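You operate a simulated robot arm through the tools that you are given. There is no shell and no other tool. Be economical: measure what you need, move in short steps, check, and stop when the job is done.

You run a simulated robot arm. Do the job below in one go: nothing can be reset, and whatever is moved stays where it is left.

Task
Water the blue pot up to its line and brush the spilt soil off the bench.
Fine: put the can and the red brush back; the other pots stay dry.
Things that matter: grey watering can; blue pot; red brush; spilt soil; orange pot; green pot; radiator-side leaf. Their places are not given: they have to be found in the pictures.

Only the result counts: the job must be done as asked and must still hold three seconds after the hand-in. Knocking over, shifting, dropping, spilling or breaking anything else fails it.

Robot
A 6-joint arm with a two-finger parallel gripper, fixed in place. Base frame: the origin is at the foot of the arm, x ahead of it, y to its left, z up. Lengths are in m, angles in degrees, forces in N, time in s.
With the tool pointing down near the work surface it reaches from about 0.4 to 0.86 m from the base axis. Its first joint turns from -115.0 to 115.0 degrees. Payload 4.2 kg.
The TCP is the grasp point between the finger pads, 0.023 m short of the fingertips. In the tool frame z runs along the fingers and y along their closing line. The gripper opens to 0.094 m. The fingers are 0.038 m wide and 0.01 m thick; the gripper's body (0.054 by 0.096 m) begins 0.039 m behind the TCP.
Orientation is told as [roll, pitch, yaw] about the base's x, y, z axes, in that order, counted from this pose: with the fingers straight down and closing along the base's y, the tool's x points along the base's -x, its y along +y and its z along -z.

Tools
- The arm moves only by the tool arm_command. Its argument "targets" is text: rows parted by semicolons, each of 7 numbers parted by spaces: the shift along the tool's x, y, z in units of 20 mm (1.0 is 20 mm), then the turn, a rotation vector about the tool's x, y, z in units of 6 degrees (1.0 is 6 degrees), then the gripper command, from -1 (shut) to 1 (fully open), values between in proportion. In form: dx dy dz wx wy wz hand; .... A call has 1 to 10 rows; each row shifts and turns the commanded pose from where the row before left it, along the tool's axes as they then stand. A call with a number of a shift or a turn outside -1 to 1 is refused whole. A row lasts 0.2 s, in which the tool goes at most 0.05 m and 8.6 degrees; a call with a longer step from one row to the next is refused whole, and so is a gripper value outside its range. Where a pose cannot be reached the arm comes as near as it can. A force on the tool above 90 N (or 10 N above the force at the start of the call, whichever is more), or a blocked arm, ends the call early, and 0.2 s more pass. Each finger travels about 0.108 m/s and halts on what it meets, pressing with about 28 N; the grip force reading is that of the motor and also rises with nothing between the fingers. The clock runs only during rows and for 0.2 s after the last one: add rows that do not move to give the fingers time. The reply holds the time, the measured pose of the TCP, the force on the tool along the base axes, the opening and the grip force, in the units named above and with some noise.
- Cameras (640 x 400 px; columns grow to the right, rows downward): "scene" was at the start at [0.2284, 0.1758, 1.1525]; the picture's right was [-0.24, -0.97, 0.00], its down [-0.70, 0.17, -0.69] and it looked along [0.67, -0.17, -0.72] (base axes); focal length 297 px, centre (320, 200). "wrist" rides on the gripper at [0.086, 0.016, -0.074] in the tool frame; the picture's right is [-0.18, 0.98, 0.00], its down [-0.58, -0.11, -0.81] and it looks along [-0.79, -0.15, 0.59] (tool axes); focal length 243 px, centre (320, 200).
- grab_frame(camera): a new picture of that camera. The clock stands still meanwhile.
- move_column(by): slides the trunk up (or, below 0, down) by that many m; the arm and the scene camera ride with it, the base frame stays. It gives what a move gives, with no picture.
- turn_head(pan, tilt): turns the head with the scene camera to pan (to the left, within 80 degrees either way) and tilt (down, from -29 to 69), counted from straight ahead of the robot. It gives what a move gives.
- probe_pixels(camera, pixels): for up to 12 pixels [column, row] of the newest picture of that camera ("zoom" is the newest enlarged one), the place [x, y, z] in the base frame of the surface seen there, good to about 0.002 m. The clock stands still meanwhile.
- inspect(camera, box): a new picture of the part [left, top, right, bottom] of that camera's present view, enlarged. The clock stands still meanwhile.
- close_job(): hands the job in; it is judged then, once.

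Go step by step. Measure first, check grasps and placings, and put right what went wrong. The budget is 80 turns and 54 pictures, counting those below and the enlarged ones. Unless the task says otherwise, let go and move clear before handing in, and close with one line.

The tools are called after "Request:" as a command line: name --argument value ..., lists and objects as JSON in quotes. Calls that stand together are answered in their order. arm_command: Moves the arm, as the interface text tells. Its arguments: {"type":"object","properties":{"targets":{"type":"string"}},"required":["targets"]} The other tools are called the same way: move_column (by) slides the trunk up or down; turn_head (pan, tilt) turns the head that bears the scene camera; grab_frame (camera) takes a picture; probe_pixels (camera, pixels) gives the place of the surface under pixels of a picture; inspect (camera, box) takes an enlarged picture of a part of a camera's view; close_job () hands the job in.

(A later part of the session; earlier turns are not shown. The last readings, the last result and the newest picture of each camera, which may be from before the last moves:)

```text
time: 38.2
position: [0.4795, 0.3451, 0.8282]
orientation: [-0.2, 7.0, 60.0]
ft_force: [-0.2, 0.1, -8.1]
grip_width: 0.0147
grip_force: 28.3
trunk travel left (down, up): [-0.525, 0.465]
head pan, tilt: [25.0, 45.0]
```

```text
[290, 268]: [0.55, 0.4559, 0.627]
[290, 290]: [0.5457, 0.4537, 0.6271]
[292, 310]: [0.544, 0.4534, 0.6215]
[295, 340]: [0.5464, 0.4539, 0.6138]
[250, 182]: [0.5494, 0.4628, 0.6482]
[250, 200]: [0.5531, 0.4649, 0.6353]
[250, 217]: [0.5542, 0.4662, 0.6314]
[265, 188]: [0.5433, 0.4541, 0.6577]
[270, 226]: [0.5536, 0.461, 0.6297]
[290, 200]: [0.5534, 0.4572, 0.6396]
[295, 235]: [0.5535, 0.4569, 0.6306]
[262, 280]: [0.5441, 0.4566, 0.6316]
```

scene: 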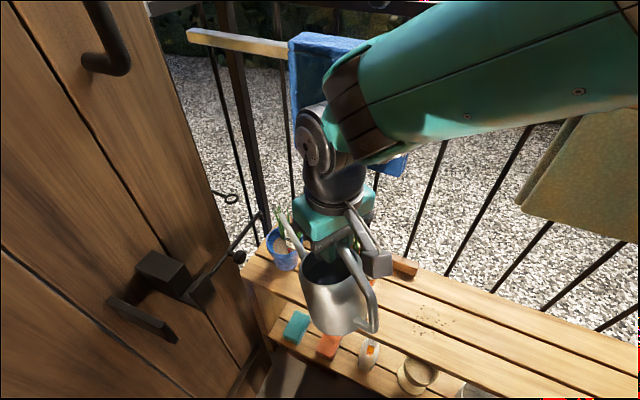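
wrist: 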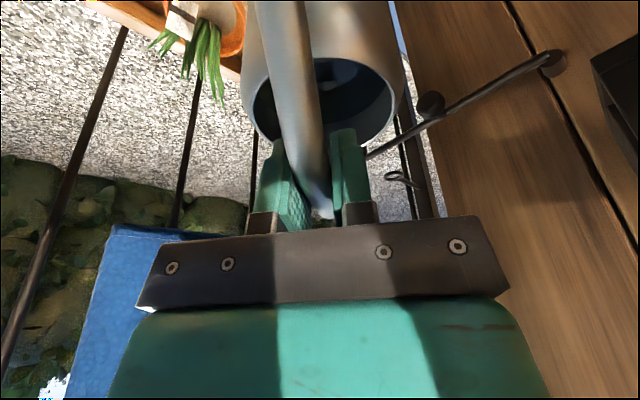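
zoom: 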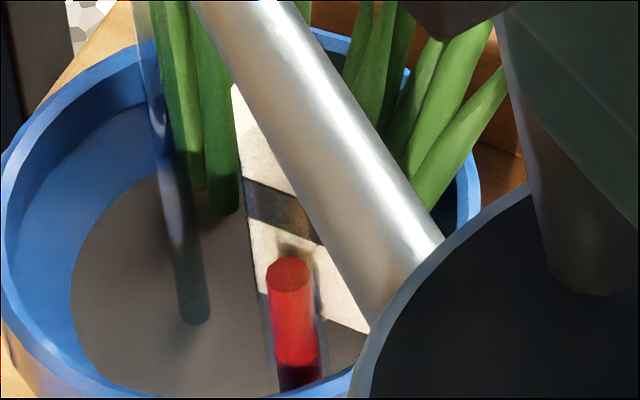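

The red top is at z≈0.628, the stripe spans 0.630–0.640, and the flow is slackening. I tilt 2° more and hold.

Request:
arm_command --targets "-0.155 0 -0.295 0 0.333 0 -1;0 0 0 0 0 0 -1;0 0 0 0 0 0 -1;0 0 0 0 0 0 -1"

Request:
inspect --camera "scene" --box '[276, 224, 306, 254]'

Request:
probe_pixels --camera "zoom" --pixels '[[288, 250], [288, 260], [290, 270], [290, 280], [290, 290], [292, 300]]'

```text
time: 39.2
position: [0.4806, 0.3475, 0.8334]
orientation: [-0.2, 9.0, 60.0]
ft_force: [-0.3, 0.0, -8.0]
grip_width: 0.0149
grip_force: 28.3
trunk travel left (down, up): [-0.525, 0.465]
head pan, tilt: [25.0, 45.0]
```

```text
13.33 times, centred on (291, 239) of scene
```

zoom: 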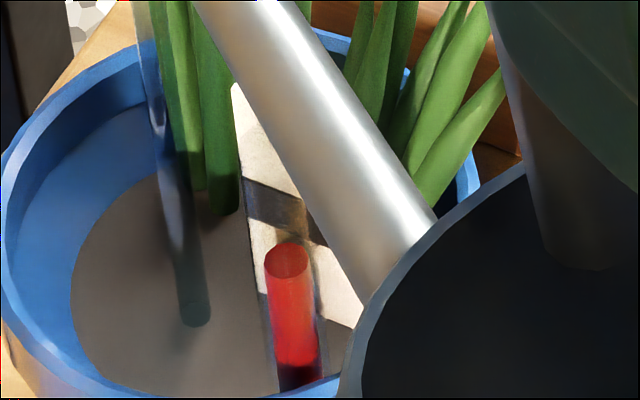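

```text
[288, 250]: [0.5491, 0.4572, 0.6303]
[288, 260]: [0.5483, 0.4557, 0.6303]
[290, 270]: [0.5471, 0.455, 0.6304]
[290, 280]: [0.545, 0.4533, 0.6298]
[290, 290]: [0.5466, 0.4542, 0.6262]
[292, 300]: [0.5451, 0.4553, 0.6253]
```

The top is at 0.630, rising ~3 mm/s. I hold 0.8 s more.

Request:
arm_command --targets "0 0 0 0 0 0 -1;0 0 0 0 0 0 -1;0 0 0 0 0 0 -1"

Request:
inspect --camera "scene" --box '[276, 224, 306, 254]'

Request:
probe_pixels --camera "zoom" --pixels '[[288, 240], [288, 250], [288, 260], [290, 270], [290, 280], [250, 180], [250, 185], [250, 216], [250, 222]]'

```text
time: 40.0
position: [0.4834, 0.3492, 0.8341]
orientation: [-0.2, 9.1, 60.0]
ft_force: [0.4, 0.3, -7.7]
grip_width: 0.0147
grip_force: 27.6
trunk travel left (down, up): [-0.525, 0.465]
head pan, tilt: [25.0, 45.0]
```

```text
13.33 times, centred on (291, 239) of scene
```

zoom: 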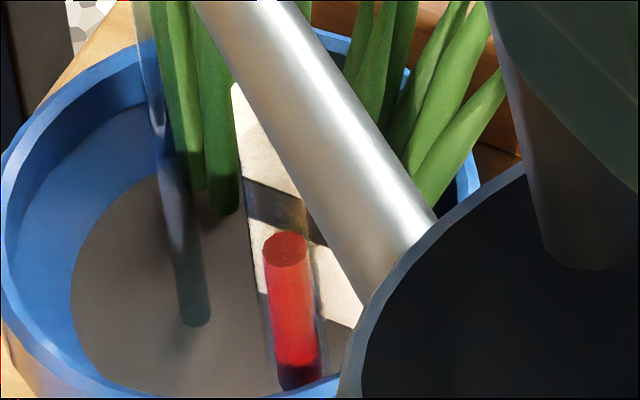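

```text
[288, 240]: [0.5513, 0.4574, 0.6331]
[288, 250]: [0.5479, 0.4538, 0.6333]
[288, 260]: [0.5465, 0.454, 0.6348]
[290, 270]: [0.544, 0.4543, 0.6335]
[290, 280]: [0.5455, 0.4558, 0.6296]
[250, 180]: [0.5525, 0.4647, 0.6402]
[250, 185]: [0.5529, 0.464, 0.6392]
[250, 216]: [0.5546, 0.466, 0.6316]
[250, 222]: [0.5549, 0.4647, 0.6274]
```

The top is at 0.6335 against the stripe centre at ~0.635. I untilt now, and the last trickle should close the gap.

Request:
arm_command --targets "0.23 0 0.44 0 -0.5 0 -1;0.31 0 0.59 0 -0.667 0 -1;0.31 0 0.59 0 -0.667 0 -1;0.31 0 0.59 0 -0.667 0 -1;0 0 0 0 0 0 -1;0 0 0 0 0 0 -1"

Request:
inspect --camera "scene" --box '[270, 218, 312, 260]'

```text
time: 41.4
position: [0.4688, 0.326, 0.791]
orientation: [-0.3, -6.0, 60.0]
ft_force: [0.3, -0.1, -7.5]
grip_width: 0.0151
grip_force: 28.1
trunk travel left (down, up): [-0.525, 0.465]
head pan, tilt: [25.0, 45.0]
```

```text
9.52 times, centred on (291, 239) of scene
```

zoom: 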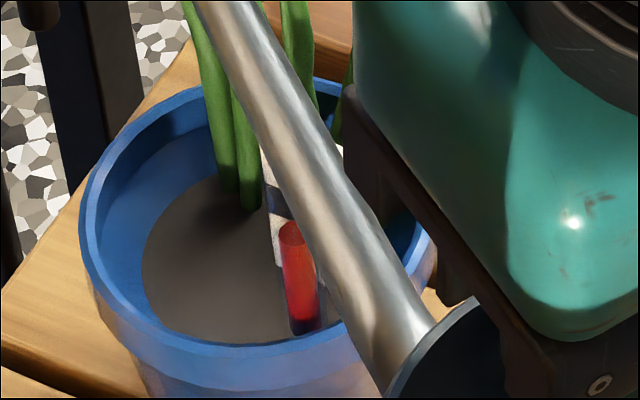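

Request:
probe_pixels --camera "zoom" --pixels '[[291, 226], [291, 232], [291, 238], [292, 246], [292, 252], [275, 185], [275, 190], [275, 200], [275, 208], [275, 214], [275, 220]]'

```text
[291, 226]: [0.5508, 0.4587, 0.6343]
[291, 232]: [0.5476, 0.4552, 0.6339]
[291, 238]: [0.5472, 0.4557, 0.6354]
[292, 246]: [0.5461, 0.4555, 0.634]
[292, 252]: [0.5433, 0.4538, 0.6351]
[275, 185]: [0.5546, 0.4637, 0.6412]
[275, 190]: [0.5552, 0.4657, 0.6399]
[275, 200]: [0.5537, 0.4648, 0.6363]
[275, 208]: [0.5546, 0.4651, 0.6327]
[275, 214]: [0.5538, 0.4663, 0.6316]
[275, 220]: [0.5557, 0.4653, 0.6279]
```

The float is at z≈0.635, in the middle of the stripe (0.631–0.640), and the flow has stopped. I lift, level the can, and carry it back.

Request:
arm_command --targets "-0.1 0 -0.99 0 0 0 -1;-0.1 0 -0.99 0 0 0 -1;-0.1 0 -0.99 0 0 0 -1;0 0 0 0 -1 0 -1;0 0 0 0 -0.5 0 -1;0.837 -0.5 -0.224 0 0 0 -1;0.837 -0.5 -0.224 0 0 0 -1;0.837 -0.5 -0.224 0 0 0 -1;0.837 -0.5 -0.224 0 0 0 -1;0.837 -0.5 -0.224 0 0 0 -1"

Request:
arm_command --targets "0.837 -0.5 -0.224 0 0 0 -1;0.837 -0.5 -0.224 0 0 0 -1;0.837 -0.5 -0.224 0 0 0 -1;0.837 -0.5 -0.224 0 0 0 -1;0.837 -0.5 -0.224 0 0 0 -1;0.837 -0.5 -0.224 0 0 0 -1;0.837 -0.5 -0.224 0 0 0 -1;0.837 -0.5 -0.224 0 0 0 -1;0.837 -0.5 -0.224 0 0 0 -1"

Request:
arm_command --targets "0 0 0 -0.259 0 -0.966 -1;0 0 0 -0.259 0 -0.966 -1;0 0 0 -0.259 0 -0.966 -1;0 0 0 -0.259 0 -0.966 -1;0 0 0 -0.259 0 -0.966 -1;0 0 0 0 0 0 -1"

```text
time: 43.6
position: [0.4684, 0.2258, 0.8528]
orientation: [-0.2, -15.1, 60.1]
ft_force: [-0.3, 0.5, -7.2]
grip_width: 0.0149
grip_force: 27.9
trunk travel left (down, up): [-0.525, 0.465]
head pan, tilt: [25.0, 45.0]
```

```text
time: 45.6
position: [0.4724, 0.0469, 0.8533]
orientation: [-0.1, -14.9, 60.0]
ft_force: [-0.5, 0.0, -7.5]
grip_width: 0.0149
grip_force: 27.6
out of reach, approached as far as the arm can: row 9
trunk travel left (down, up): [-0.525, 0.465]
head pan, tilt: [25.0, 45.0]
```

```text
time: 47.0
position: [0.4727, 0.0475, 0.8548]
orientation: [-0.2, -14.9, 90.2]
ft_force: [0.1, 0.7, -7.7]
grip_width: 0.015
grip_force: 27.6
trunk travel left (down, up): [-0.525, 0.465]
head pan, tilt: [25.0, 45.0]
```

The can is level and straightened (yaw 90). I carry it back along -y.

Request:
arm_command --targets "0.97 -0.15 -0.26 0 0 0 -1;0.97 -0.15 -0.26 0 0 0 -1;0.97 -0.15 -0.26 0 0 0 -1;0.97 -0.15 -0.26 0 0 0 -1;0.97 -0.15 -0.26 0 0 0 -1;0.97 -0.15 -0.26 0 0 0 -1;0.97 -0.15 -0.26 0 0 0 -1;0.97 -0.15 -0.26 0 0 0 -1;0.97 -0.15 -0.26 0 0 0 -1;0.97 -0.15 -0.26 0 0 0 -1"

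Request:
arm_command --targets "0.97 -0.15 -0.26 0 0 0 -1;0.97 -0.15 -0.26 0 0 0 -1;0.97 -0.15 -0.26 0 0 0 -1;0.26 0 0.966 0 0 0 -1;0.26 0 0.966 0 0 0 -1;0.26 0 0.966 0 0 0 -1;0.26 0 0.966 0 0 0 -1;0 0 0 0 0 0 -1"

Request:
turn_head --pan -30 --tilt 45

Request:
grab_frame --camera "scene"

```text
time: 49.2
position: [0.5032, -0.1536, 0.8532]
orientation: [-0.1, -14.8, 90.1]
ft_force: [-0.3, -0.3, -7.4]
grip_width: 0.0147
grip_force: 27.5
trunk travel left (down, up): [-0.525, 0.465]
head pan, tilt: [25.0, 45.0]
```

```text
time: 51.0
position: [0.512, -0.2146, 0.7749]
orientation: [-0.1, -14.9, 90.1]
ft_force: [0.0, 0.6, -7.8]
grip_width: 0.0147
grip_force: 27.9
trunk travel left (down, up): [-0.525, 0.465]
head pan, tilt: [25.0, 45.0]
```

```text
time: 52.3
position: [0.5121, -0.2153, 0.7743]
orientation: [-0.2, -14.8, 90.2]
ft_force: [0.2, 0.2, -7.4]
grip_width: 0.015
grip_force: 27.4
trunk travel left (down, up): [-0.525, 0.465]
head pan, tilt: [-30.0, 45.0]
```

```text
16 pictures are left
```

scene: 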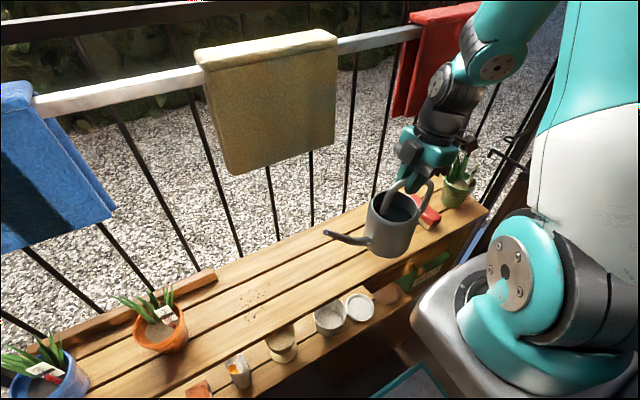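

The can hangs upright. I move to x=0.567 and lower it to its old place.

Request:
arm_command --targets "0 -0.91 0 0 0 0 -1;0 -0.91 0 0 0 0 -1;0 -0.91 0 0 0 0 -1;0.233 0 0.87 0 0 0 -1;0.233 0 0.87 0 0 0 -1;0.233 0 0.87 0 0 0 -1;0.233 0 0.87 0 0 0 -1;0.05 0 0.19 0 0 0 -1;0 0 0 0 0 0 -1"

```text
time: 54.3
position: [0.5666, -0.2141, 0.6981]
orientation: [-0.2, -14.9, 90.1]
ft_force: [0.6, 0.0, -7.5]
grip_width: 0.0149
grip_force: 27.8
trunk travel left (down, up): [-0.525, 0.465]
head pan, tilt: [-30.0, 45.0]
```

Still carrying 7.5 N at z=0.698. I lower in small steps until the bench takes the weight.

Request:
arm_command --targets "0.026 0 0.097 0 0 0 -1;0.026 0 0.097 0 0 0 -1;0 0 0 0 0 0 -1"

```text
time: 55.1
position: [0.5673, -0.2137, 0.6963]
orientation: [-0.5, -14.9, 90.1]
ft_force: [3.3, -5.3, 19.8]
grip_width: 0.0149
grip_force: 27.6
trunk travel left (down, up): [-0.525, 0.465]
head pan, tilt: [-30.0, 45.0]
```

It is seated, even a bit pressed. I ease up 1 mm and check before opening.

Request:
arm_command --targets "-0.014 0 -0.053 0 0 0 -1;0 0 0 0 0 0 -1"

Request:
inspect --camera "scene" --box '[290, 110, 490, 270]'

```text
time: 55.7
position: [0.5665, -0.2142, 0.6953]
orientation: [-0.3, -14.9, 90.2]
ft_force: [6.2, -6.2, 11.6]
grip_width: 0.0147
grip_force: 27.7
trunk travel left (down, up): [-0.525, 0.465]
head pan, tilt: [-30.0, 45.0]
```

```text
2.50 times, centred on (390, 190) of scene
```

zoom: 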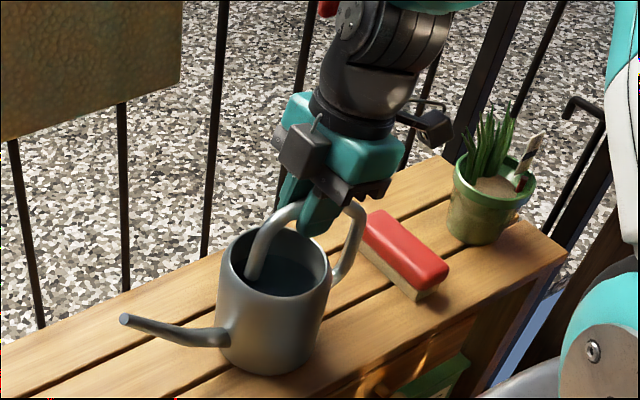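

The can stands on the bench in its old place. I open and withdraw along the tool axis.

Request:
arm_command --targets "0 0 0 0 0 0 -0.4;0 0 0 0 0 0 0.1;0 0 0 0 0 0 0.6;0 0 0 0 0 0 1;0 0 0 0 0 0 1;0 0 -0.8 0 0 0 1;0 0 -1 0 0 0 1;0 0 -1 0 0 0 1;0 0 -1 0 0 0 1;0 0 -1 0 0 0 1"

Request:
inspect --camera "scene" --box '[310, 120, 500, 280]'

Request:
probe_pixels --camera "zoom" --pixels '[[45, 320], [325, 230], [350, 242], [405, 240], [440, 290], [425, 305], [360, 265], [385, 260], [375, 215], [350, 190], [290, 190], [400, 275]]'

```text
time: 57.9
position: [0.5658, -0.2394, 0.7875]
orientation: [-0.2, -14.8, 90.1]
ft_force: [-0.3, 0.8, -1.6]
grip_width: 0.0938
grip_force: 0.0
trunk travel left (down, up): [-0.525, 0.465]
head pan, tilt: [-30.0, 45.0]
```

```text
2.50 times, centred on (405, 200) of scene
```

zoom: 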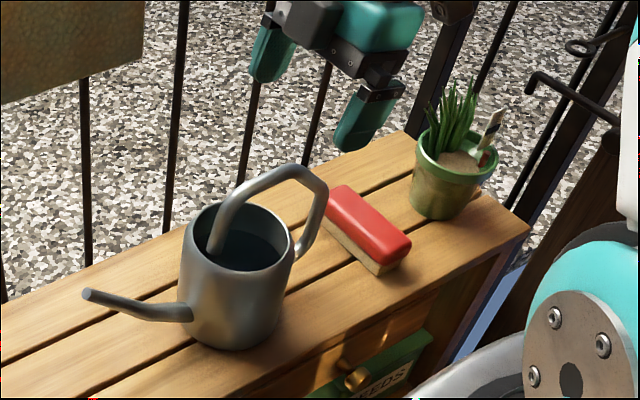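

```text
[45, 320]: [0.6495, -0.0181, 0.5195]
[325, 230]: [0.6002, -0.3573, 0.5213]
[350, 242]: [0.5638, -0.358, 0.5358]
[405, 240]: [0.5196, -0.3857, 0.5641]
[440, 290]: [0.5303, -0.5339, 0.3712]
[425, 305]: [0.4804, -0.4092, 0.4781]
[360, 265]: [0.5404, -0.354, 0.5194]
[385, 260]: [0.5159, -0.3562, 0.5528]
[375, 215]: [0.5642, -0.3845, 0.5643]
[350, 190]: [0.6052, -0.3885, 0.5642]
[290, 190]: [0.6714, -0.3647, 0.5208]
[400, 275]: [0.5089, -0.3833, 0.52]
```

The can is back in place. Now I measure the brush edges more closely.

Request:
probe_pixels --camera "zoom" --pixels '[[392, 226], [378, 213], [400, 232], [408, 238], [330, 192], [335, 187], [345, 185], [376, 261], [383, 264], [406, 256], [340, 215], [333, 205]]'

```text
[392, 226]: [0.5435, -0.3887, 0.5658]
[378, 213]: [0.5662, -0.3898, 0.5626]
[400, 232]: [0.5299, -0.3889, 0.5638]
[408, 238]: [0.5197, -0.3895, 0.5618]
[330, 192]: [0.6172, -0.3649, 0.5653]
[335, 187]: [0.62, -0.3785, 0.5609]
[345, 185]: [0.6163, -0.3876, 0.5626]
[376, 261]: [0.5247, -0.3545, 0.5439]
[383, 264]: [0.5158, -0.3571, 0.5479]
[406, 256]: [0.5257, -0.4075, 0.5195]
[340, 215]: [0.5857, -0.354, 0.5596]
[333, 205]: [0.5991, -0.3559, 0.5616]
```

The brush is about 0.107×0.040 m, centred at (0.567,-0.374), lying along x, with its top at 0.564. I back out to x≈0.486, level the tool, and yaw back to 0° there, away from the red towel.

Request:
arm_command --targets "0 0 0 0 1 0 1;0 0 0 0 1 0 1;0 0 0 0 0.5 0 1;0 1 0 0 0 0 1;0 1 0 0 0 0 1;0 1 0 0 0 0 1;0 1 0 0 0 1 1;0 0 0 0 0 1 1;0 0 0 0 0 1 1;0 0 0 0 0 1 1"

Request:
arm_command --targets "0 0 0 0 0 1 1;0 0 0 0 0 1 1;0 0 0 0 0 1 1;0 0 0 0 0 1 1;0 0 0 0 0 1 1;0 0 0 0 0 1 1;0 0 0 0 0 1 1;0 0 0 0 0 1 1;0 0 0 0 0 1 1;0 0 0 0 0 1 1"

Request:
arm_command --targets "0 0 0 0 0 1 0.5;0 -1 0 0 0 0 0.5;0 -1 0 0 0 0 0.5;0 -1 0 0 0 0 0.5;0 -1 0 0 0 0 0.5;0 -1 0 0 0 0 0.5;0 -1 0 0 0 0 0.5;0 -0.75 0 0 0 0 0.5;0 0 0 0 0 0 0.5"

```text
time: 60.1
position: [0.4861, -0.2395, 0.788]
orientation: [-0.3, 0.0, 66.0]
ft_force: [-0.3, -0.1, -0.5]
grip_width: 0.094
grip_force: 0.0
trunk travel left (down, up): [-0.525, 0.465]
head pan, tilt: [-30.0, 45.0]
```

```text
time: 62.3
position: [0.4868, -0.2395, 0.7879]
orientation: [0.0, -0.2, 6.0]
ft_force: [0.1, 0.1, -0.3]
grip_width: 0.0938
grip_force: 0.1
trunk travel left (down, up): [-0.525, 0.465]
head pan, tilt: [-30.0, 45.0]
```

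```text
time: 64.3
position: [0.4856, -0.3739, 0.7874]
orientation: [0.0, -0.2, 0.1]
ft_force: [0.6, 0.1, -0.5]
grip_width: 0.0705
grip_force: 0.2
trunk travel left (down, up): [-0.525, 0.465]
head pan, tilt: [-30.0, 45.0]
```

Now I go down to z≈0.65 and forward to x=0.567, then down towards the brush.

Request:
arm_command --targets "0 0 1 0 0 0 0.5;0 0 1 0 0 0 0.5;0 0 1 0 0 0 0.5;0 0 1 0 0 0 0.5;0 0 1 0 0 0 0.5;0 0 1 0 0 0 0.5;0 0 0.8 0 0 0 0.5;-1 0 0 0 0 0 0.5;-1 0 0 0 0 0 0.5;-1 0 0 0 0 0 0.5"

Request:
arm_command --targets "-1 0 0 0 0 0 0.5;0 0 0 0 0 0 0.5"

Request:
inspect --camera "scene" --box '[310, 60, 520, 260]'

```text
time: 66.5
position: [0.5474, -0.3736, 0.6525]
orientation: [-0.1, -0.3, 0.1]
ft_force: [0.7, -0.1, 0.6]
grip_width: 0.0705
grip_force: 0.0
trunk travel left (down, up): [-0.525, 0.465]
head pan, tilt: [-30.0, 45.0]
```

```text
time: 67.1
position: [0.5675, -0.3741, 0.6527]
orientation: [-0.1, -0.2, 0.1]
ft_force: [0.4, 0.1, 0.2]
grip_width: 0.0702
grip_force: 0.0
trunk travel left (down, up): [-0.525, 0.465]
head pan, tilt: [-30.0, 45.0]
```

```text
2.00 times, centred on (415, 160) of scene
```

zoom: 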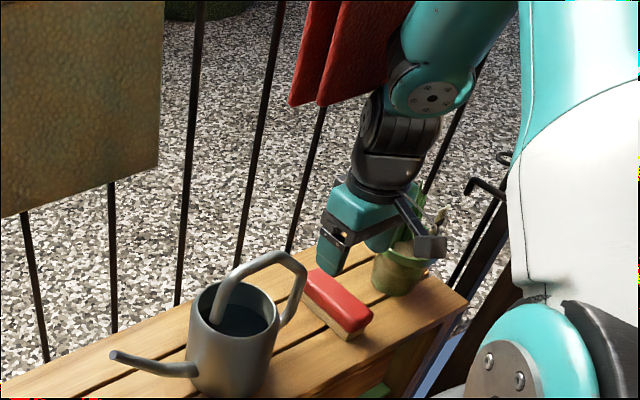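

Request:
probe_pixels --camera "zoom" --pixels '[[376, 260], [376, 285], [410, 260], [400, 240], [412, 195], [408, 185], [432, 255], [338, 290], [332, 250], [372, 245]]'

```text
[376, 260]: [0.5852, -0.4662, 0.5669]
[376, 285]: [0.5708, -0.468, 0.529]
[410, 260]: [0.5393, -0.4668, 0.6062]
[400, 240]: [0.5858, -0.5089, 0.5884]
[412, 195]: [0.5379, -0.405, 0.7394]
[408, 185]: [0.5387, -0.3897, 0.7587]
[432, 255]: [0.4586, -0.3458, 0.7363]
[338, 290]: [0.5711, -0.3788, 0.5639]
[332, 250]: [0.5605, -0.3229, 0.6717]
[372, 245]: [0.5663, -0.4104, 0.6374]
```

The green pot's near edge (y≈-0.466) is clear of the right finger (-0.42). I go down to z=0.556 and close on the brush.

Request:
arm_command --targets "0 0 1 0 0 0 0.5;0 0 1 0 0 0 0.5;0 0 1 0 0 0 0.5;0 0 1 0 0 0 0.5;0 0 0.8 0 0 0 0.5;0 0 0 0 0 0 0.2;0 0 0 0 0 0 -0.1;0 0 0 0 0 0 -0.4;0 0 0 0 0 0 -1;0 0 0 0 0 0 -1"

Request:
arm_command --targets "0 0 -0.5 0 0 0 -1;0 0 -1 0 0 0 -1;0 0 0 0 0 0 -1"

Request:
inspect --camera "scene" --box '[310, 100, 490, 260]'

```text
time: 69.3
position: [0.5679, -0.3743, 0.5562]
orientation: [-0.1, -0.2, 0.1]
ft_force: [0.9, -0.3, 0.2]
grip_width: 0.0415
grip_force: 28.0
trunk travel left (down, up): [-0.525, 0.465]
head pan, tilt: [-30.0, 45.0]
```

```text
time: 70.1
position: [0.5666, -0.3742, 0.5867]
orientation: [0.0, -0.2, 0.0]
ft_force: [-1.2, -1.0, -1.5]
grip_width: 0.0418
grip_force: 28.1
trunk travel left (down, up): [-0.525, 0.465]
head pan, tilt: [-30.0, 45.0]
```

```text
2.50 times, centred on (400, 180) of scene
```

zoom: 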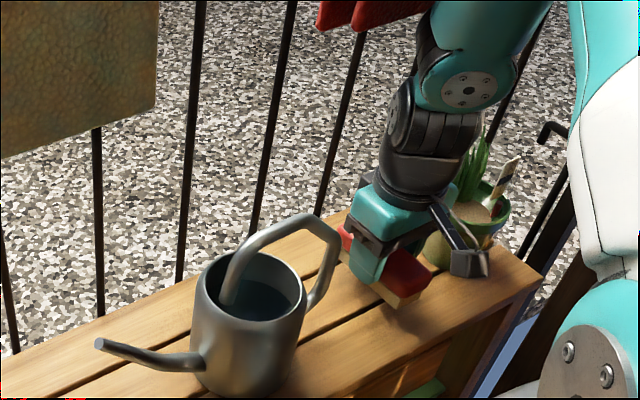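

The brush is held (41.5 mm). I lift, back off to x≈0.49, rise above the can, and carry it along +y towards the soil.

Request:
arm_command --targets "0 0 -1 0 0 0 -1;0 0 -1 0 0 0 -1;0 0 -1 0 0 0 -1;0 0 -0.7 0 0 0 -1;1 0 0 0 0 0 -1;1 0 0 0 0 0 -1;1 0 0 0 0 0 -1;0.85 0 -1 0 0 0 -1;0 0 -1 0 0 0 -1;0 0 -1 0 0 0 -1"

Request:
arm_command --targets "0 0 -1 0 0 0 -1;0 0 -1 0 0 0 -1;0 0 -1 0 0 0 -1;0 1 0 0 0 0 -1;0 1 0 0 0 0 -1;0 1 0 0 0 0 -1;0 1 0 0 0 0 -1;0 1 0 0 0 0 -1;0 1 0 0 0 0 -1;0 1 0 0 0 0 -1"

Request:
arm_command --targets "0 1 0 0 0 0 -1;0 1 0 0 0 0 -1;0 1 0 0 0 0 -1;0 1 0 0 0 0 -1;0 1 0 0 0 0 -1;0 1 0 0 0 0 -1;0 1 0 0 0 0 -1;0 1 0 0 0 0 -1;0 1 0 0 0 0 -1;0 1 0 0 0 0 -1"

Request:
turn_head --pan 8 --tilt 48

Request:
grab_frame --camera "scene"

```text
time: 72.3
position: [0.4893, -0.3741, 0.7202]
orientation: [-0.1, -0.2, 0.1]
ft_force: [-0.1, 0.0, -0.7]
grip_width: 0.0415
grip_force: 27.7
trunk travel left (down, up): [-0.525, 0.465]
head pan, tilt: [-30.0, 45.0]
```

```text
time: 74.5
position: [0.4888, -0.2345, 0.7795]
orientation: [0.0, -0.1, 0.0]
ft_force: [0.0, 0.0, -0.2]
grip_width: 0.0416
grip_force: 27.8
trunk travel left (down, up): [-0.525, 0.465]
head pan, tilt: [-30.0, 45.0]
```

```text
time: 76.7
position: [0.489, -0.0341, 0.7793]
orientation: [-0.1, -0.1, 0.0]
ft_force: [-0.8, -0.7, -0.8]
grip_width: 0.0416
grip_force: 28.3
trunk travel left (down, up): [-0.525, 0.465]
head pan, tilt: [-30.0, 45.0]
```

```text
time: 77.7
position: [0.4885, -0.0345, 0.7791]
orientation: [-0.2, -0.2, 0.0]
ft_force: [-0.2, 0.8, -1.7]
grip_width: 0.0416
grip_force: 27.8
trunk travel left (down, up): [-0.525, 0.465]
head pan, tilt: [8.0, 48.0]
```

```text
11 pictures are left
```

scene: 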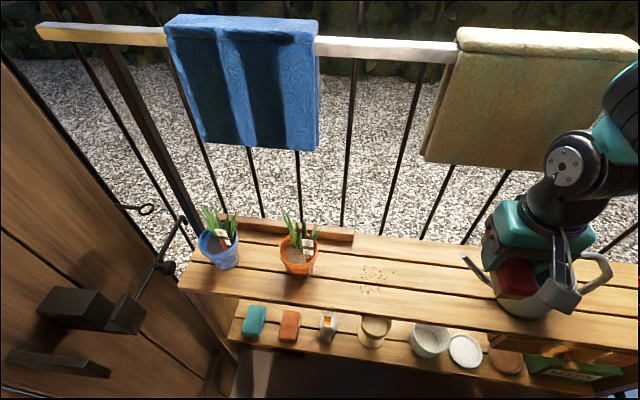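

The soil is at (362–395, 264–293). I measure its extents, the back edge and the bars.

Request:
probe_pixels --camera "scene" --pixels '[[361, 283], [395, 270], [378, 265], [375, 293], [365, 270], [385, 285], [400, 247], [400, 242], [400, 238], [431, 225], [345, 215], [380, 245]]'

Request:
inspect --camera "scene" --box '[330, 220, 430, 310]'

Request:
probe_pixels --camera "zoom" --pixels '[[240, 150], [390, 150], [210, 245], [300, 330], [320, 140], [370, 300], [400, 60], [400, 75], [400, 90], [260, 290], [120, 95], [380, 185]]'

```text
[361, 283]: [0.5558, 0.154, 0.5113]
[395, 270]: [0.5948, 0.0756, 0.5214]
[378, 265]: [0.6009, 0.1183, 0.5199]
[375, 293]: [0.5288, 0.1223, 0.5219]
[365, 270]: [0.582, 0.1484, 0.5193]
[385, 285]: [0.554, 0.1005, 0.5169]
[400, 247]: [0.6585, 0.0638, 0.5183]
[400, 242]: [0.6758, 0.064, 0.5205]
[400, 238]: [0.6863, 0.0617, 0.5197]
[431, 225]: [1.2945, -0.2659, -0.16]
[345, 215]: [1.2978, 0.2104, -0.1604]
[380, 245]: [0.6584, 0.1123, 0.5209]
```

```text
4.44 times, centred on (380, 265) of scene
```

zoom: 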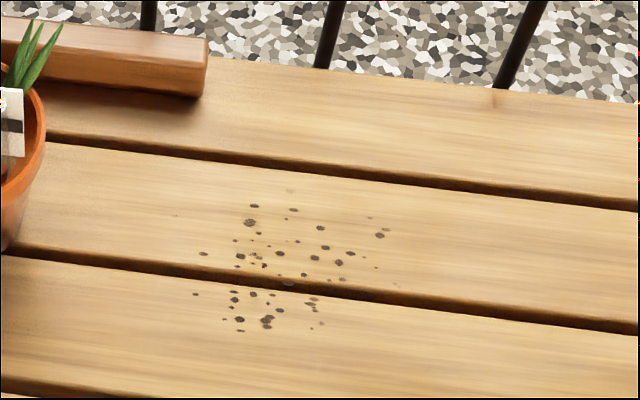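

```text
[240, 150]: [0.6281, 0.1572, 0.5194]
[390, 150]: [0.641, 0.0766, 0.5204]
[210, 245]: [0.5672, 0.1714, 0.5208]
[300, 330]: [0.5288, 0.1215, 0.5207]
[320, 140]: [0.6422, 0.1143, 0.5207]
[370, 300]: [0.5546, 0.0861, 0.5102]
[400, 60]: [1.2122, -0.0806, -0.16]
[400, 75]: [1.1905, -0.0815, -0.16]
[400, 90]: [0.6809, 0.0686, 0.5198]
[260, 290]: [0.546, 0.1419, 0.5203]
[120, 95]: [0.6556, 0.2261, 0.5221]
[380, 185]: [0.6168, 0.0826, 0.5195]
```

Soil spans about x 0.525–0.615, y 0.07–0.19. I check the bars behind the back edge and the shelf in front, to choose the sweep direction.

Request:
probe_pixels --camera "zoom" --pixels '[[320, 62], [328, 30], [503, 80], [515, 50], [148, 15], [300, 68], [420, 88], [610, 100], [208, 60], [40, 150], [44, 120], [300, 388]]'

Request:
probe_pixels --camera "scene" --pixels '[[376, 325], [375, 345], [400, 325], [400, 345], [345, 350], [432, 342], [350, 330], [430, 325], [390, 360], [300, 316], [520, 180], [400, 317]]'

```text
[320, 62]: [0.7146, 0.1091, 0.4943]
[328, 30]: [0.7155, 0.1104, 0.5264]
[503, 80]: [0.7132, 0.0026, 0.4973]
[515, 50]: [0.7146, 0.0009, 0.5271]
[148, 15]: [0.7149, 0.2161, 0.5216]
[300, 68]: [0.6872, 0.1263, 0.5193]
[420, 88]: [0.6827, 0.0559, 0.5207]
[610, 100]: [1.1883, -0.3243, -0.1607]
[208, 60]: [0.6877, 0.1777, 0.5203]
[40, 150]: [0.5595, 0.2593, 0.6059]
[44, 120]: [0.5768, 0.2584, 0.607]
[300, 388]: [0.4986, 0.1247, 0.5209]
```

```text
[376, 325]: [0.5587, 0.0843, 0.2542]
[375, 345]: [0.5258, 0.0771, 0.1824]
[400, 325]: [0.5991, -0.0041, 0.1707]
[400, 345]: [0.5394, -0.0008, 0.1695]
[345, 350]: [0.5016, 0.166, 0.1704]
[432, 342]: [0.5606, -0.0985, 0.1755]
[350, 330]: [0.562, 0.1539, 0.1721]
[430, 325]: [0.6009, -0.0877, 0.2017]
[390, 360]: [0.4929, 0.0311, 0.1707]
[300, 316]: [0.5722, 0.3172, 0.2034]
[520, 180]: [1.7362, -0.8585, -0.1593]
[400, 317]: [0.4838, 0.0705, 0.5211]
```

Bars stand just behind the bench (x≈0.7146), so a rearward sweep would put the gripper against them. I'll pull the soil off the free front edge (x≈0.483) with the brush across it, first turning the tool to yaw 90°.

Request:
arm_command --targets "0 0 0 0 0 -1 -1;0 0 0 0 0 -1 -1;0 0 0 0 0 -1 -1;0 0 0 0 0 -1 -1;0 0 0 0 0 -1 -1;0 0 0 0 0 -1 -1;0 0 0 0 0 -1 -1;0 0 0 0 0 -1 -1;0 0 0 0 0 -1 -1;0 0 0 0 0 -1 -1"

Request:
arm_command --targets "0 0 0 0 0 -1 -1;0 0 0 0 0 -1 -1;0 0 0 0 0 -1 -1;0 0 0 0 0 -1 -1;0 0 0 0 0 -1 -1;-1 -1 0 0 0 0 -1;-1 -1 0 0 0 0 -1;-1 0 0 0 0 0 -1;-1 0 0 0 0 0 -1;-1 0 0 0 0 0 -1"

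Request:
arm_command --targets "-1 0 0 0 0 0 -1;-1 0 0 0 0 0 -1;-1 0 0 0 0 0 -1;-0.2 0 0 0 0 0 -1;0 0 0 1 0 0 -1;0 0 0 1 0 0 -1;0 0 0 1 0 0 -1;0 0 0 1 0 0 -1;0 0 0 0 0 0 -1"

```text
time: 79.9
position: [0.4882, -0.0354, 0.7792]
orientation: [-0.2, 0.0, 60.2]
ft_force: [-0.2, -0.7, -1.6]
grip_width: 0.0417
grip_force: 27.8
trunk travel left (down, up): [-0.525, 0.465]
head pan, tilt: [8.0, 48.0]
```

```text
time: 82.1
position: [0.5292, 0.0666, 0.7788]
orientation: [-0.3, 0.1, 90.0]
ft_force: [-0.8, -0.4, -0.7]
grip_width: 0.0415
grip_force: 27.8
trunk travel left (down, up): [-0.525, 0.465]
head pan, tilt: [8.0, 48.0]
```

```text
time: 84.1
position: [0.529, 0.1306, 0.7798]
orientation: [-24.3, 0.2, 90.1]
ft_force: [0.5, 0.7, -1.7]
grip_width: 0.042
grip_force: 28.0
trunk travel left (down, up): [-0.525, 0.465]
head pan, tilt: [8.0, 48.0]
```

The lean is right (wrist leaning back towards the robot). I descend to behind the soil at (0.629,0.13), stopping at z=0.60.

Request:
arm_command --targets "0 -0.09 1 0 0 0 -1;0 -0.09 1 0 0 0 -1;0 -0.09 1 0 0 0 -1;0 -0.09 1 0 0 0 -1;0 -0.09 1 0 0 0 -1;0 -0.09 1 0 0 0 -1;0 -0.09 1 0 0 0 -1;0 -0.09 1 0 0 0 -1;0 -0.09 1 0 0 0 -1;0 -0.09 1 0 0 0 -1"

Request:
inspect --camera "scene" --box '[290, 60, 530, 300]'

```text
time: 86.3
position: [0.6273, 0.1307, 0.6051]
orientation: [-24.2, 0.1, 90.1]
ft_force: [0.1, 0.0, -1.4]
grip_width: 0.0415
grip_force: 28.0
trunk travel left (down, up): [-0.525, 0.465]
head pan, tilt: [8.0, 48.0]
```

```text
1.67 times, centred on (410, 180) of scene
```

zoom: 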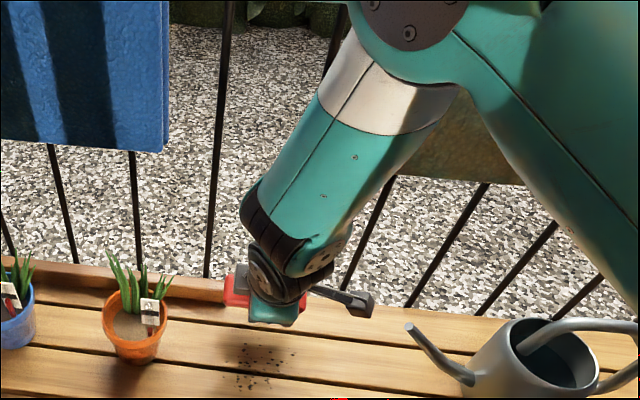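

Clear of the towels. I shift 8 mm away from the batten's end and lower onto the bench.

Request:
arm_command --targets "0.4 0 0 0 0 0 -1;0 0.226 0.507 0 0 0 -1;0 0.226 0.507 0 0 0 -1;0 0.226 0.507 0 0 0 -1;0 0.2 0.45 0 0 0 -1;0 0 0 0 0 0 -1"

```text
time: 87.7
position: [0.6274, 0.1231, 0.5623]
orientation: [-24.2, 0.1, 90.2]
ft_force: [1.1, -0.4, -1.1]
grip_width: 0.0417
grip_force: 28.0
trunk travel left (down, up): [-0.525, 0.465]
head pan, tilt: [8.0, 48.0]
```

Request:
arm_command --targets "0 0.02 0.046 0 0 0 -1;0 0.02 0.046 0 0 0 -1;0 0 0 0 0 0 -1"

```text
time: 88.5
position: [0.6268, 0.1221, 0.5607]
orientation: [-24.3, -0.1, 90.1]
ft_force: [-1.8, -2.0, 7.6]
grip_width: 0.0416
grip_force: 27.7
trunk travel left (down, up): [-0.525, 0.465]
head pan, tilt: [8.0, 48.0]
```

Light contact (≈8 N). I sweep towards the front edge.

Request:
arm_command --targets "0 0.9135 -0.407 0 0 0 -1;0 0.9135 -0.407 0 0 0 -1;0 0.9135 -0.407 0 0 0 -1;0 0.9135 -0.407 0 0 0 -1;0 0.9135 -0.407 0 0 0 -1;0 0.9135 -0.407 0 0 0 -1;0 0.9135 -0.407 0 0 0 -1"

Request:
grab_frame --camera "scene"

```text
time: 90.1
position: [0.4882, 0.1215, 0.5597]
orientation: [-24.5, 0.1, 90.1]
ft_force: [10.4, 0.1, 26.8]
grip_width: 0.0419
grip_force: 28.6
trunk travel left (down, up): [-0.525, 0.465]
head pan, tilt: [8.0, 48.0]
```

```text
8 pictures are left
```

scene: 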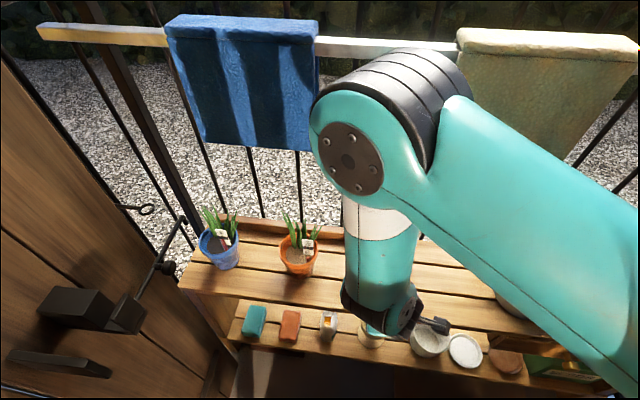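

I continue the sweep over the front edge, then lift.

Request:
arm_command --targets "0 0.9135 -0.407 0 0 0 -1;0 0.9135 -0.407 0 0 0 -1;0 0 0 0 0 0 -1;0 -0.407 -0.9135 0 0 0 -1;0 -0.407 -0.9135 0 0 0 -1;0 -0.9135 0.407 0 0 0 -1;0 -0.9135 0.407 0 0 0 -1;0 -0.9135 0.407 0 0 0 -1;0 -0.9135 0.407 0 0 0 -1;0 -0.9135 0.407 0 0 0 -1"

Request:
arm_command --targets "0 -0.9135 0.407 0 0 0 -1;0 -0.9135 0.407 0 0 0 -1;0 -0.9135 0.407 0 0 0 -1;0 -0.9135 0.407 0 0 0 -1;0 0 0 0 0 0 -1"

Request:
inspect --camera "scene" --box '[320, 220, 440, 390]'

```text
time: 92.3
position: [0.5474, 0.1219, 0.6006]
orientation: [-24.4, 0.1, 90.1]
ft_force: [-0.9, -0.2, -0.9]
grip_width: 0.0416
grip_force: 28.6
trunk travel left (down, up): [-0.525, 0.465]
head pan, tilt: [8.0, 48.0]
```

```text
time: 93.5
position: [0.6258, 0.1212, 0.5994]
orientation: [-24.3, 0.1, 90.1]
ft_force: [0.2, 0.5, -0.9]
grip_width: 0.0418
grip_force: 28.2
trunk travel left (down, up): [-0.525, 0.465]
head pan, tilt: [8.0, 48.0]
```

```text
2.35 times, centred on (380, 305) of scene
```

zoom: 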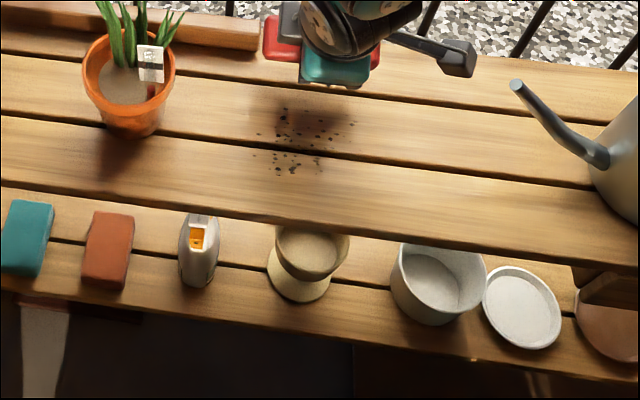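

The soil looks unchanged after a stroke on the tilted brush's edge, so the bristles probably have to lie flat. I back to x=0.57, level the brush, and set it flat on the bench.

Request:
arm_command --targets "0 0.853 -0.38 0 0 0 -1;0 0.853 -0.38 0 0 0 -1;0 0.853 -0.38 0 0 0 -1;0 0 0 -1 0 0 -1;0 0 0 -1 0 0 -1;0 0 0 -1 0 0 -1;0 0 0 -1 0 0 -1;0 0 1 0 0 0 -1;0 0 1 0 0 0 -1;0 0 0 0 0 0 -1"

```text
time: 95.7
position: [0.5714, 0.1225, 0.5584]
orientation: [-0.2, 0.1, 90.1]
ft_force: [-0.1, 0.9, -0.1]
grip_width: 0.0417
grip_force: 28.1
trunk travel left (down, up): [-0.525, 0.465]
head pan, tilt: [8.0, 48.0]
```

Request:
arm_command --targets "0 0 0.06 0 0 0 -1;0 0 0.06 0 0 0 -1;0 0 0 0 0 0 -1"

```text
time: 96.5
position: [0.5721, 0.1226, 0.5568]
orientation: [-0.2, 0.1, 90.0]
ft_force: [0.3, 0.0, -1.3]
grip_width: 0.0414
grip_force: 28.1
trunk travel left (down, up): [-0.525, 0.465]
head pan, tilt: [8.0, 48.0]
```

Request:
arm_command --targets "0 0 0.06 0 0 0 -1;0 0 0 0 0 0 -1"

```text
time: 97.1
position: [0.5709, 0.1231, 0.5554]
orientation: [-0.2, 0.1, 90.0]
ft_force: [-0.6, -0.4, 0.3]
grip_width: 0.0415
grip_force: 27.8
trunk travel left (down, up): [-0.525, 0.465]
head pan, tilt: [8.0, 48.0]
```

Request:
arm_command --targets "0 0 0.05 0 0 0 -1;0 0 0.03 0 0 0 -1;0 1 0 0 0 0 -1;0 1 0 0 0 0 -1;0 1 0 0 0 0 -1;0 1 0 0 0 0 -1;0 0 0 0 0 0 -1"

```text
time: 98.7
position: [0.4913, 0.1214, 0.5535]
orientation: [-0.1, 0.2, 90.2]
ft_force: [5.4, 1.0, 18.0]
grip_width: 0.0418
grip_force: 27.9
trunk travel left (down, up): [-0.525, 0.465]
head pan, tilt: [8.0, 48.0]
```

Flat with ≈18 N. I finish the stroke over the edge, lift, and move aside along -y to see.

Request:
arm_command --targets "0 1 0 0 0 0 -1;0 1 0 0 0 0 -1;0 0 -1 0 0 0 -1;0 0 -1 0 0 0 -1;0 0 -1 0 0 0 -1;1 -1 0 0 0 0 -1;1 -1 0 0 0 0 -1;1 0 0 0 0 0 -1;1 0 0 0 0 0 -1;1 0 0 0 0 0 -1"

Request:
inspect --camera "scene" --box '[320, 220, 440, 390]'

```text
time: 100.9
position: [0.4914, 0.0228, 0.6138]
orientation: [-0.2, 0.1, 90.1]
ft_force: [-0.1, 0.1, -1.1]
grip_width: 0.0415
grip_force: 28.3
trunk travel left (down, up): [-0.525, 0.465]
head pan, tilt: [8.0, 48.0]
```

```text
2.35 times, centred on (380, 305) of scene
```

zoom: 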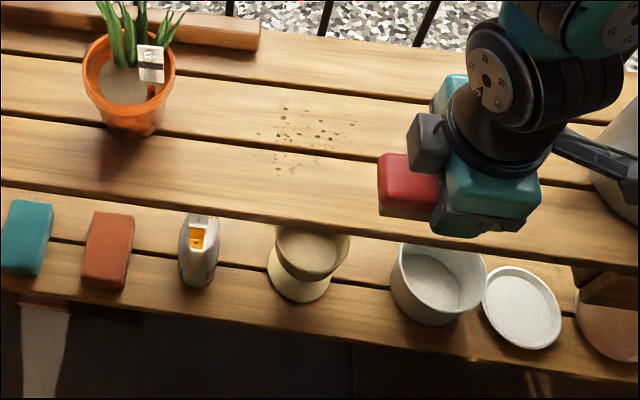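

Flat strokes work: the front specks have faded, while the rear ones (285,108)–(340,135) remain. I return and brush back and forth flat over the whole patch, at y≈0.14.

Request:
arm_command --targets "-0.98 -0.667 0 0 0 0 -1;-0.98 -0.667 0 0 0 0 -1;-0.98 -0.667 0 0 0 0 -1;-0.98 -0.667 0 0 0 0 -1;-0.98 -0.667 0 0 0 0 -1;-0.98 -0.667 0 0 0 0 -1;0 0 1 0 0 0 -1;0 0 1 0 0 0 -1;0 0 1 0 0 0 -1;0 0 0 0 0 0 -1"

Request:
arm_command --targets "0 -0.65 0 0 0 0 -1;0 -0.65 0 0 0 0 -1;0 0 0 0 0 0 -1"

```text
time: 103.1
position: [0.5696, 0.1405, 0.5551]
orientation: [-0.2, 0.1, 90.1]
ft_force: [-0.6, 0.3, 0.3]
grip_width: 0.0418
grip_force: 28.0
trunk travel left (down, up): [-0.525, 0.465]
head pan, tilt: [8.0, 48.0]
```

```text
time: 103.9
position: [0.5962, 0.1407, 0.5545]
orientation: [-0.2, 0.1, 90.1]
ft_force: [-1.4, -0.3, 3.2]
grip_width: 0.0415
grip_force: 27.9
trunk travel left (down, up): [-0.525, 0.465]
head pan, tilt: [8.0, 48.0]
```

Request:
arm_command --targets "0 0 0.06 0 0 0 -1;0 1 0 0 0 0 -1;0 1 0 0 0 0 -1;0 1 0 0 0 0 -1;0 1 0 0 0 0 -1;0 -1 0 0 0 0 -1;0 -1 0 0 0 0 -1;0 -1 0 0 0 0 -1;0 -1 0 0 0 0 -1;0 0 0 0 0 0 -1"

Request:
arm_command --targets "0.5 1 0 0 0 0 -1;0.5 1 0 0 0 0 -1;0.5 1 0 0 0 0 -1;0 1 0 0 0 0 -1;0 -1 0 0 0 0 -1;0 -1 0 0 0 0 -1;0 -1 0 0 0 0 -1;0 -0.8 0 0 0 0 -1;0 0 0 0 0 0 -1"

Request:
arm_command --targets "0 1 0 0 0 0 -1;0 1 0 0 0 0 -1;0 1 0 0 0 0 -1;0 1 0 0 0 0 -1;0 1 0 0 0 0 -1;0 1 0 0 0 0 -1;0 0.6 0 0 0 0 -1"

Request:
arm_command --targets "0 0 -1 0 0 0 -1;0 0 -1 0 0 0 -1;0 0 -1 0 0 0 -1;1 -1 0 0 0 0 -1;1 -1 0 0 0 0 -1;1 0 0 0 0 0 -1;1 0 0 0 0 0 -1;1 0 0 0 0 0 -1;1 0 0 0 0 0 -1"

Request:
inspect --camera "scene" --box '[330, 220, 430, 310]'

```text
time: 106.1
position: [0.5989, 0.1387, 0.553]
orientation: [-0.1, 0.1, 90.2]
ft_force: [-1.7, -0.7, 3.4]
grip_width: 0.0415
grip_force: 27.8
trunk travel left (down, up): [-0.525, 0.465]
head pan, tilt: [8.0, 48.0]
```

```text
time: 108.1
position: [0.5929, 0.109, 0.5518]
orientation: [-0.3, 0.1, 90.1]
ft_force: [-0.2, -0.3, 1.3]
grip_width: 0.0415
grip_force: 28.5
trunk travel left (down, up): [-0.525, 0.465]
head pan, tilt: [8.0, 48.0]
```

```text
time: 109.7
position: [0.4603, 0.1095, 0.5524]
orientation: [-0.2, 0.1, 90.1]
ft_force: [0.2, -0.1, -2.0]
grip_width: 0.0415
grip_force: 27.9
trunk travel left (down, up): [-0.525, 0.465]
head pan, tilt: [8.0, 48.0]
```

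```text
time: 111.7
position: [0.5003, -0.0105, 0.6121]
orientation: [-0.3, 0.1, 90.1]
ft_force: [-0.9, -0.4, -0.9]
grip_width: 0.0416
grip_force: 28.1
trunk travel left (down, up): [-0.525, 0.465]
head pan, tilt: [8.0, 48.0]
```

```text
4.44 times, centred on (380, 265) of scene
```

zoom: 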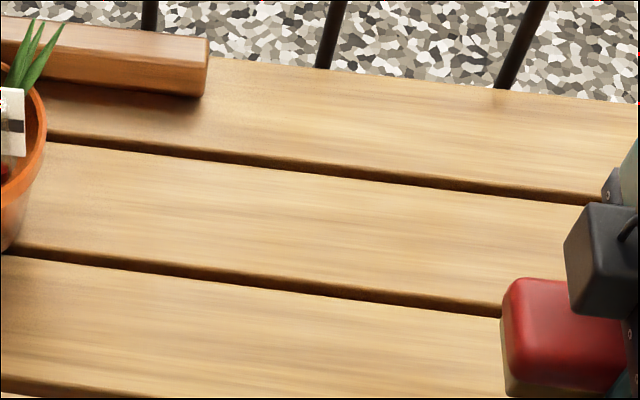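

The bench is clean. Now I return the brush: lift, yaw back to 0°, travel over the can, and set it down at (0.567,-0.374).

Request:
arm_command --targets "0 0.28 -1 0 0 0 -1;0 0.28 -1 0 0 0 -1;0 0 -1 0 0 0 -1;0 0 -1 0 0 0 -1;0 0 -1 0 0 0 -1;0 0 -1 0 0 0 -1;0 0 -1 0 0 0 -1;0 0 -1 0 0 0 -1;0 0 -0.4 0 0 0 -1;0 0 0 0 0 1 -1"

Request:
arm_command --targets "0 0 0 0 0 1 -1;0 0 0 0 0 1 -1;0 0 0 0 0 1 -1;0 0 0 0 0 1 -1;0 0 0 0 0 1 -1;0 0 0 0 0 1 -1;0 0 0 0 0 1 -1;0 0 0 0 0 1 -1;0 0 0 0 0 1 -1;0 0 0 0 0 1 -1"

Request:
arm_command --targets "0 0 0 0 0 1 -1;0 0 0 0 0 1 -1;0 0 0 0 0 1 -1;0 0 0 0 0 1 -1;0 -1 0 0 0 0 -1;0 -1 0 0 0 0 -1;0 -1 0 0 0 0 -1;0 -1 0 0 0 0 -1;0 -1 0 0 0 0 -1;0 -1 0 0 0 0 -1"

Request:
arm_command --targets "0 -1 0 0 0 0 -1;0 -1 0 0 0 0 -1;0 -1 0 0 0 0 -1;0 -1 0 0 0 0 -1;0 -1 0 0 0 0 -1;0 -1 0 0 0 0 -1;0 -1 0 0 0 0 -1;0 -1 0 0 0 0 -1;0 -1 0 0 0 0 -1;0 -1 0 0 0 0 -1"

```text
time: 113.9
position: [0.4882, -0.0106, 0.7803]
orientation: [-0.2, 0.0, 83.9]
ft_force: [-0.5, 0.4, -0.8]
grip_width: 0.0417
grip_force: 27.9
trunk travel left (down, up): [-0.525, 0.465]
head pan, tilt: [8.0, 48.0]
```

```text
time: 116.1
position: [0.4888, -0.0114, 0.781]
orientation: [-0.2, -0.2, 24.0]
ft_force: [0.1, 0.4, -1.6]
grip_width: 0.0416
grip_force: 27.6
trunk travel left (down, up): [-0.525, 0.465]
head pan, tilt: [8.0, 48.0]
```

```text
time: 118.3
position: [0.4897, -0.1293, 0.7809]
orientation: [-0.2, -0.1, 0.1]
ft_force: [0.0, -0.7, -1.7]
grip_width: 0.0416
grip_force: 27.4
trunk travel left (down, up): [-0.525, 0.465]
head pan, tilt: [8.0, 48.0]
```

```text
time: 120.5
position: [0.4894, -0.3294, 0.7814]
orientation: [-0.1, -0.1, 0.1]
ft_force: [0.4, -0.1, -0.8]
grip_width: 0.0416
grip_force: 27.9
trunk travel left (down, up): [-0.525, 0.465]
head pan, tilt: [8.0, 48.0]
```

Request:
arm_command --targets "0 -1 0 0 0 0 -1;0 -1 0 0 0 0 -1;0 -0.24 1 0 0 0 -1;0 0 1 0 0 0 -1;0 0 1 0 0 0 -1;0 0 1 0 0 0 -1;0 0 1 0 0 0 -1;0 0 1 0 0 0 -1;-1 0 0 0 0 0 -1;-1 0 0 0 0 0 -1"

Request:
arm_command --targets "-1 0 0 0 0 0 -1;-0.9 0 0 0 0 0 -1;0 0 1 0 0 0 -1;0 0 1 0 0 0 -1;0 0 1 0 0 0 -1;0 0 1 0 0 0 -1;0 0 1 0 0 0 -1;0 0 0 0 0 0 -1"

Request:
turn_head --pan -30 --tilt 45

Request:
inspect --camera "scene" --box '[310, 100, 490, 260]'

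```text
time: 122.7
position: [0.5302, -0.3742, 0.661]
orientation: [-0.1, -0.2, 0.2]
ft_force: [-0.1, -0.6, -1.7]
grip_width: 0.0415
grip_force: 27.7
trunk travel left (down, up): [-0.525, 0.465]
head pan, tilt: [8.0, 48.0]
```

```text
time: 124.5
position: [0.5676, -0.3752, 0.5605]
orientation: [-0.1, -0.2, 0.1]
ft_force: [-0.2, 0.5, -1.4]
grip_width: 0.0416
grip_force: 27.8
trunk travel left (down, up): [-0.525, 0.465]
head pan, tilt: [8.0, 48.0]
```

```text
time: 125.5
position: [0.5689, -0.3755, 0.5612]
orientation: [0.0, -0.2, 0.1]
ft_force: [0.2, -0.6, -1.5]
grip_width: 0.0415
grip_force: 28.2
trunk travel left (down, up): [-0.525, 0.465]
head pan, tilt: [-30.0, 45.0]
```

```text
2.50 times, centred on (400, 180) of scene
```

zoom: 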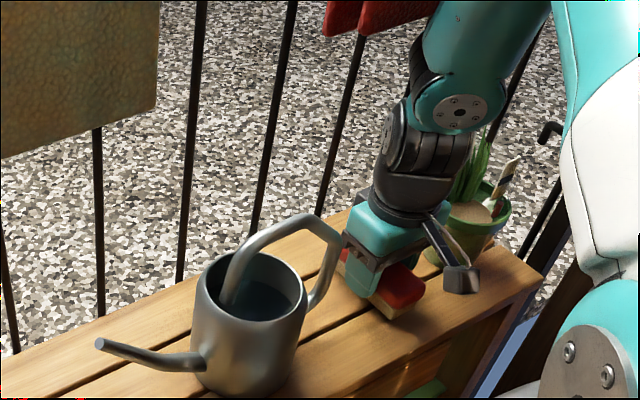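

Brush is just above its old place. I lower slowly until contact.

Request:
arm_command --targets "0 0 0.1 0 0 0 -1;0 0 0.1 0 0 0 -1;0 0 0.05 0 0 0 -1;0 0 0 0 0 0 -1"

```text
time: 126.5
position: [0.5682, -0.3766, 0.5576]
orientation: [-0.2, -0.2, 0.1]
ft_force: [-0.4, -0.6, -1.3]
grip_width: 0.0417
grip_force: 27.9
trunk travel left (down, up): [-0.525, 0.465]
head pan, tilt: [-30.0, 45.0]
```

Request:
arm_command --targets "0 0 0.08 0 0 0 -1;0 0 0.06 0 0 0 -1;0 0 0 0 0 0 -1"

```text
time: 127.3
position: [0.5677, -0.3751, 0.554]
orientation: [-0.1, -0.2, 0.2]
ft_force: [0.5, -0.2, -1.2]
grip_width: 0.0416
grip_force: 27.3
trunk travel left (down, up): [-0.525, 0.465]
head pan, tilt: [-30.0, 45.0]
```

Request:
arm_command --targets "0 0 0.06 0 0 0 -1;0 0 0.04 0 0 0 -1;0 0 0 0 0 0 -1"

```text
time: 128.2
position: [0.5681, -0.3756, 0.5541]
orientation: [-0.1, -0.3, 0.1]
ft_force: [-1.8, 2.6, 20.8]
grip_width: 0.0418
grip_force: 28.0
trunk travel left (down, up): [-0.525, 0.465]
head pan, tilt: [-30.0, 45.0]
```

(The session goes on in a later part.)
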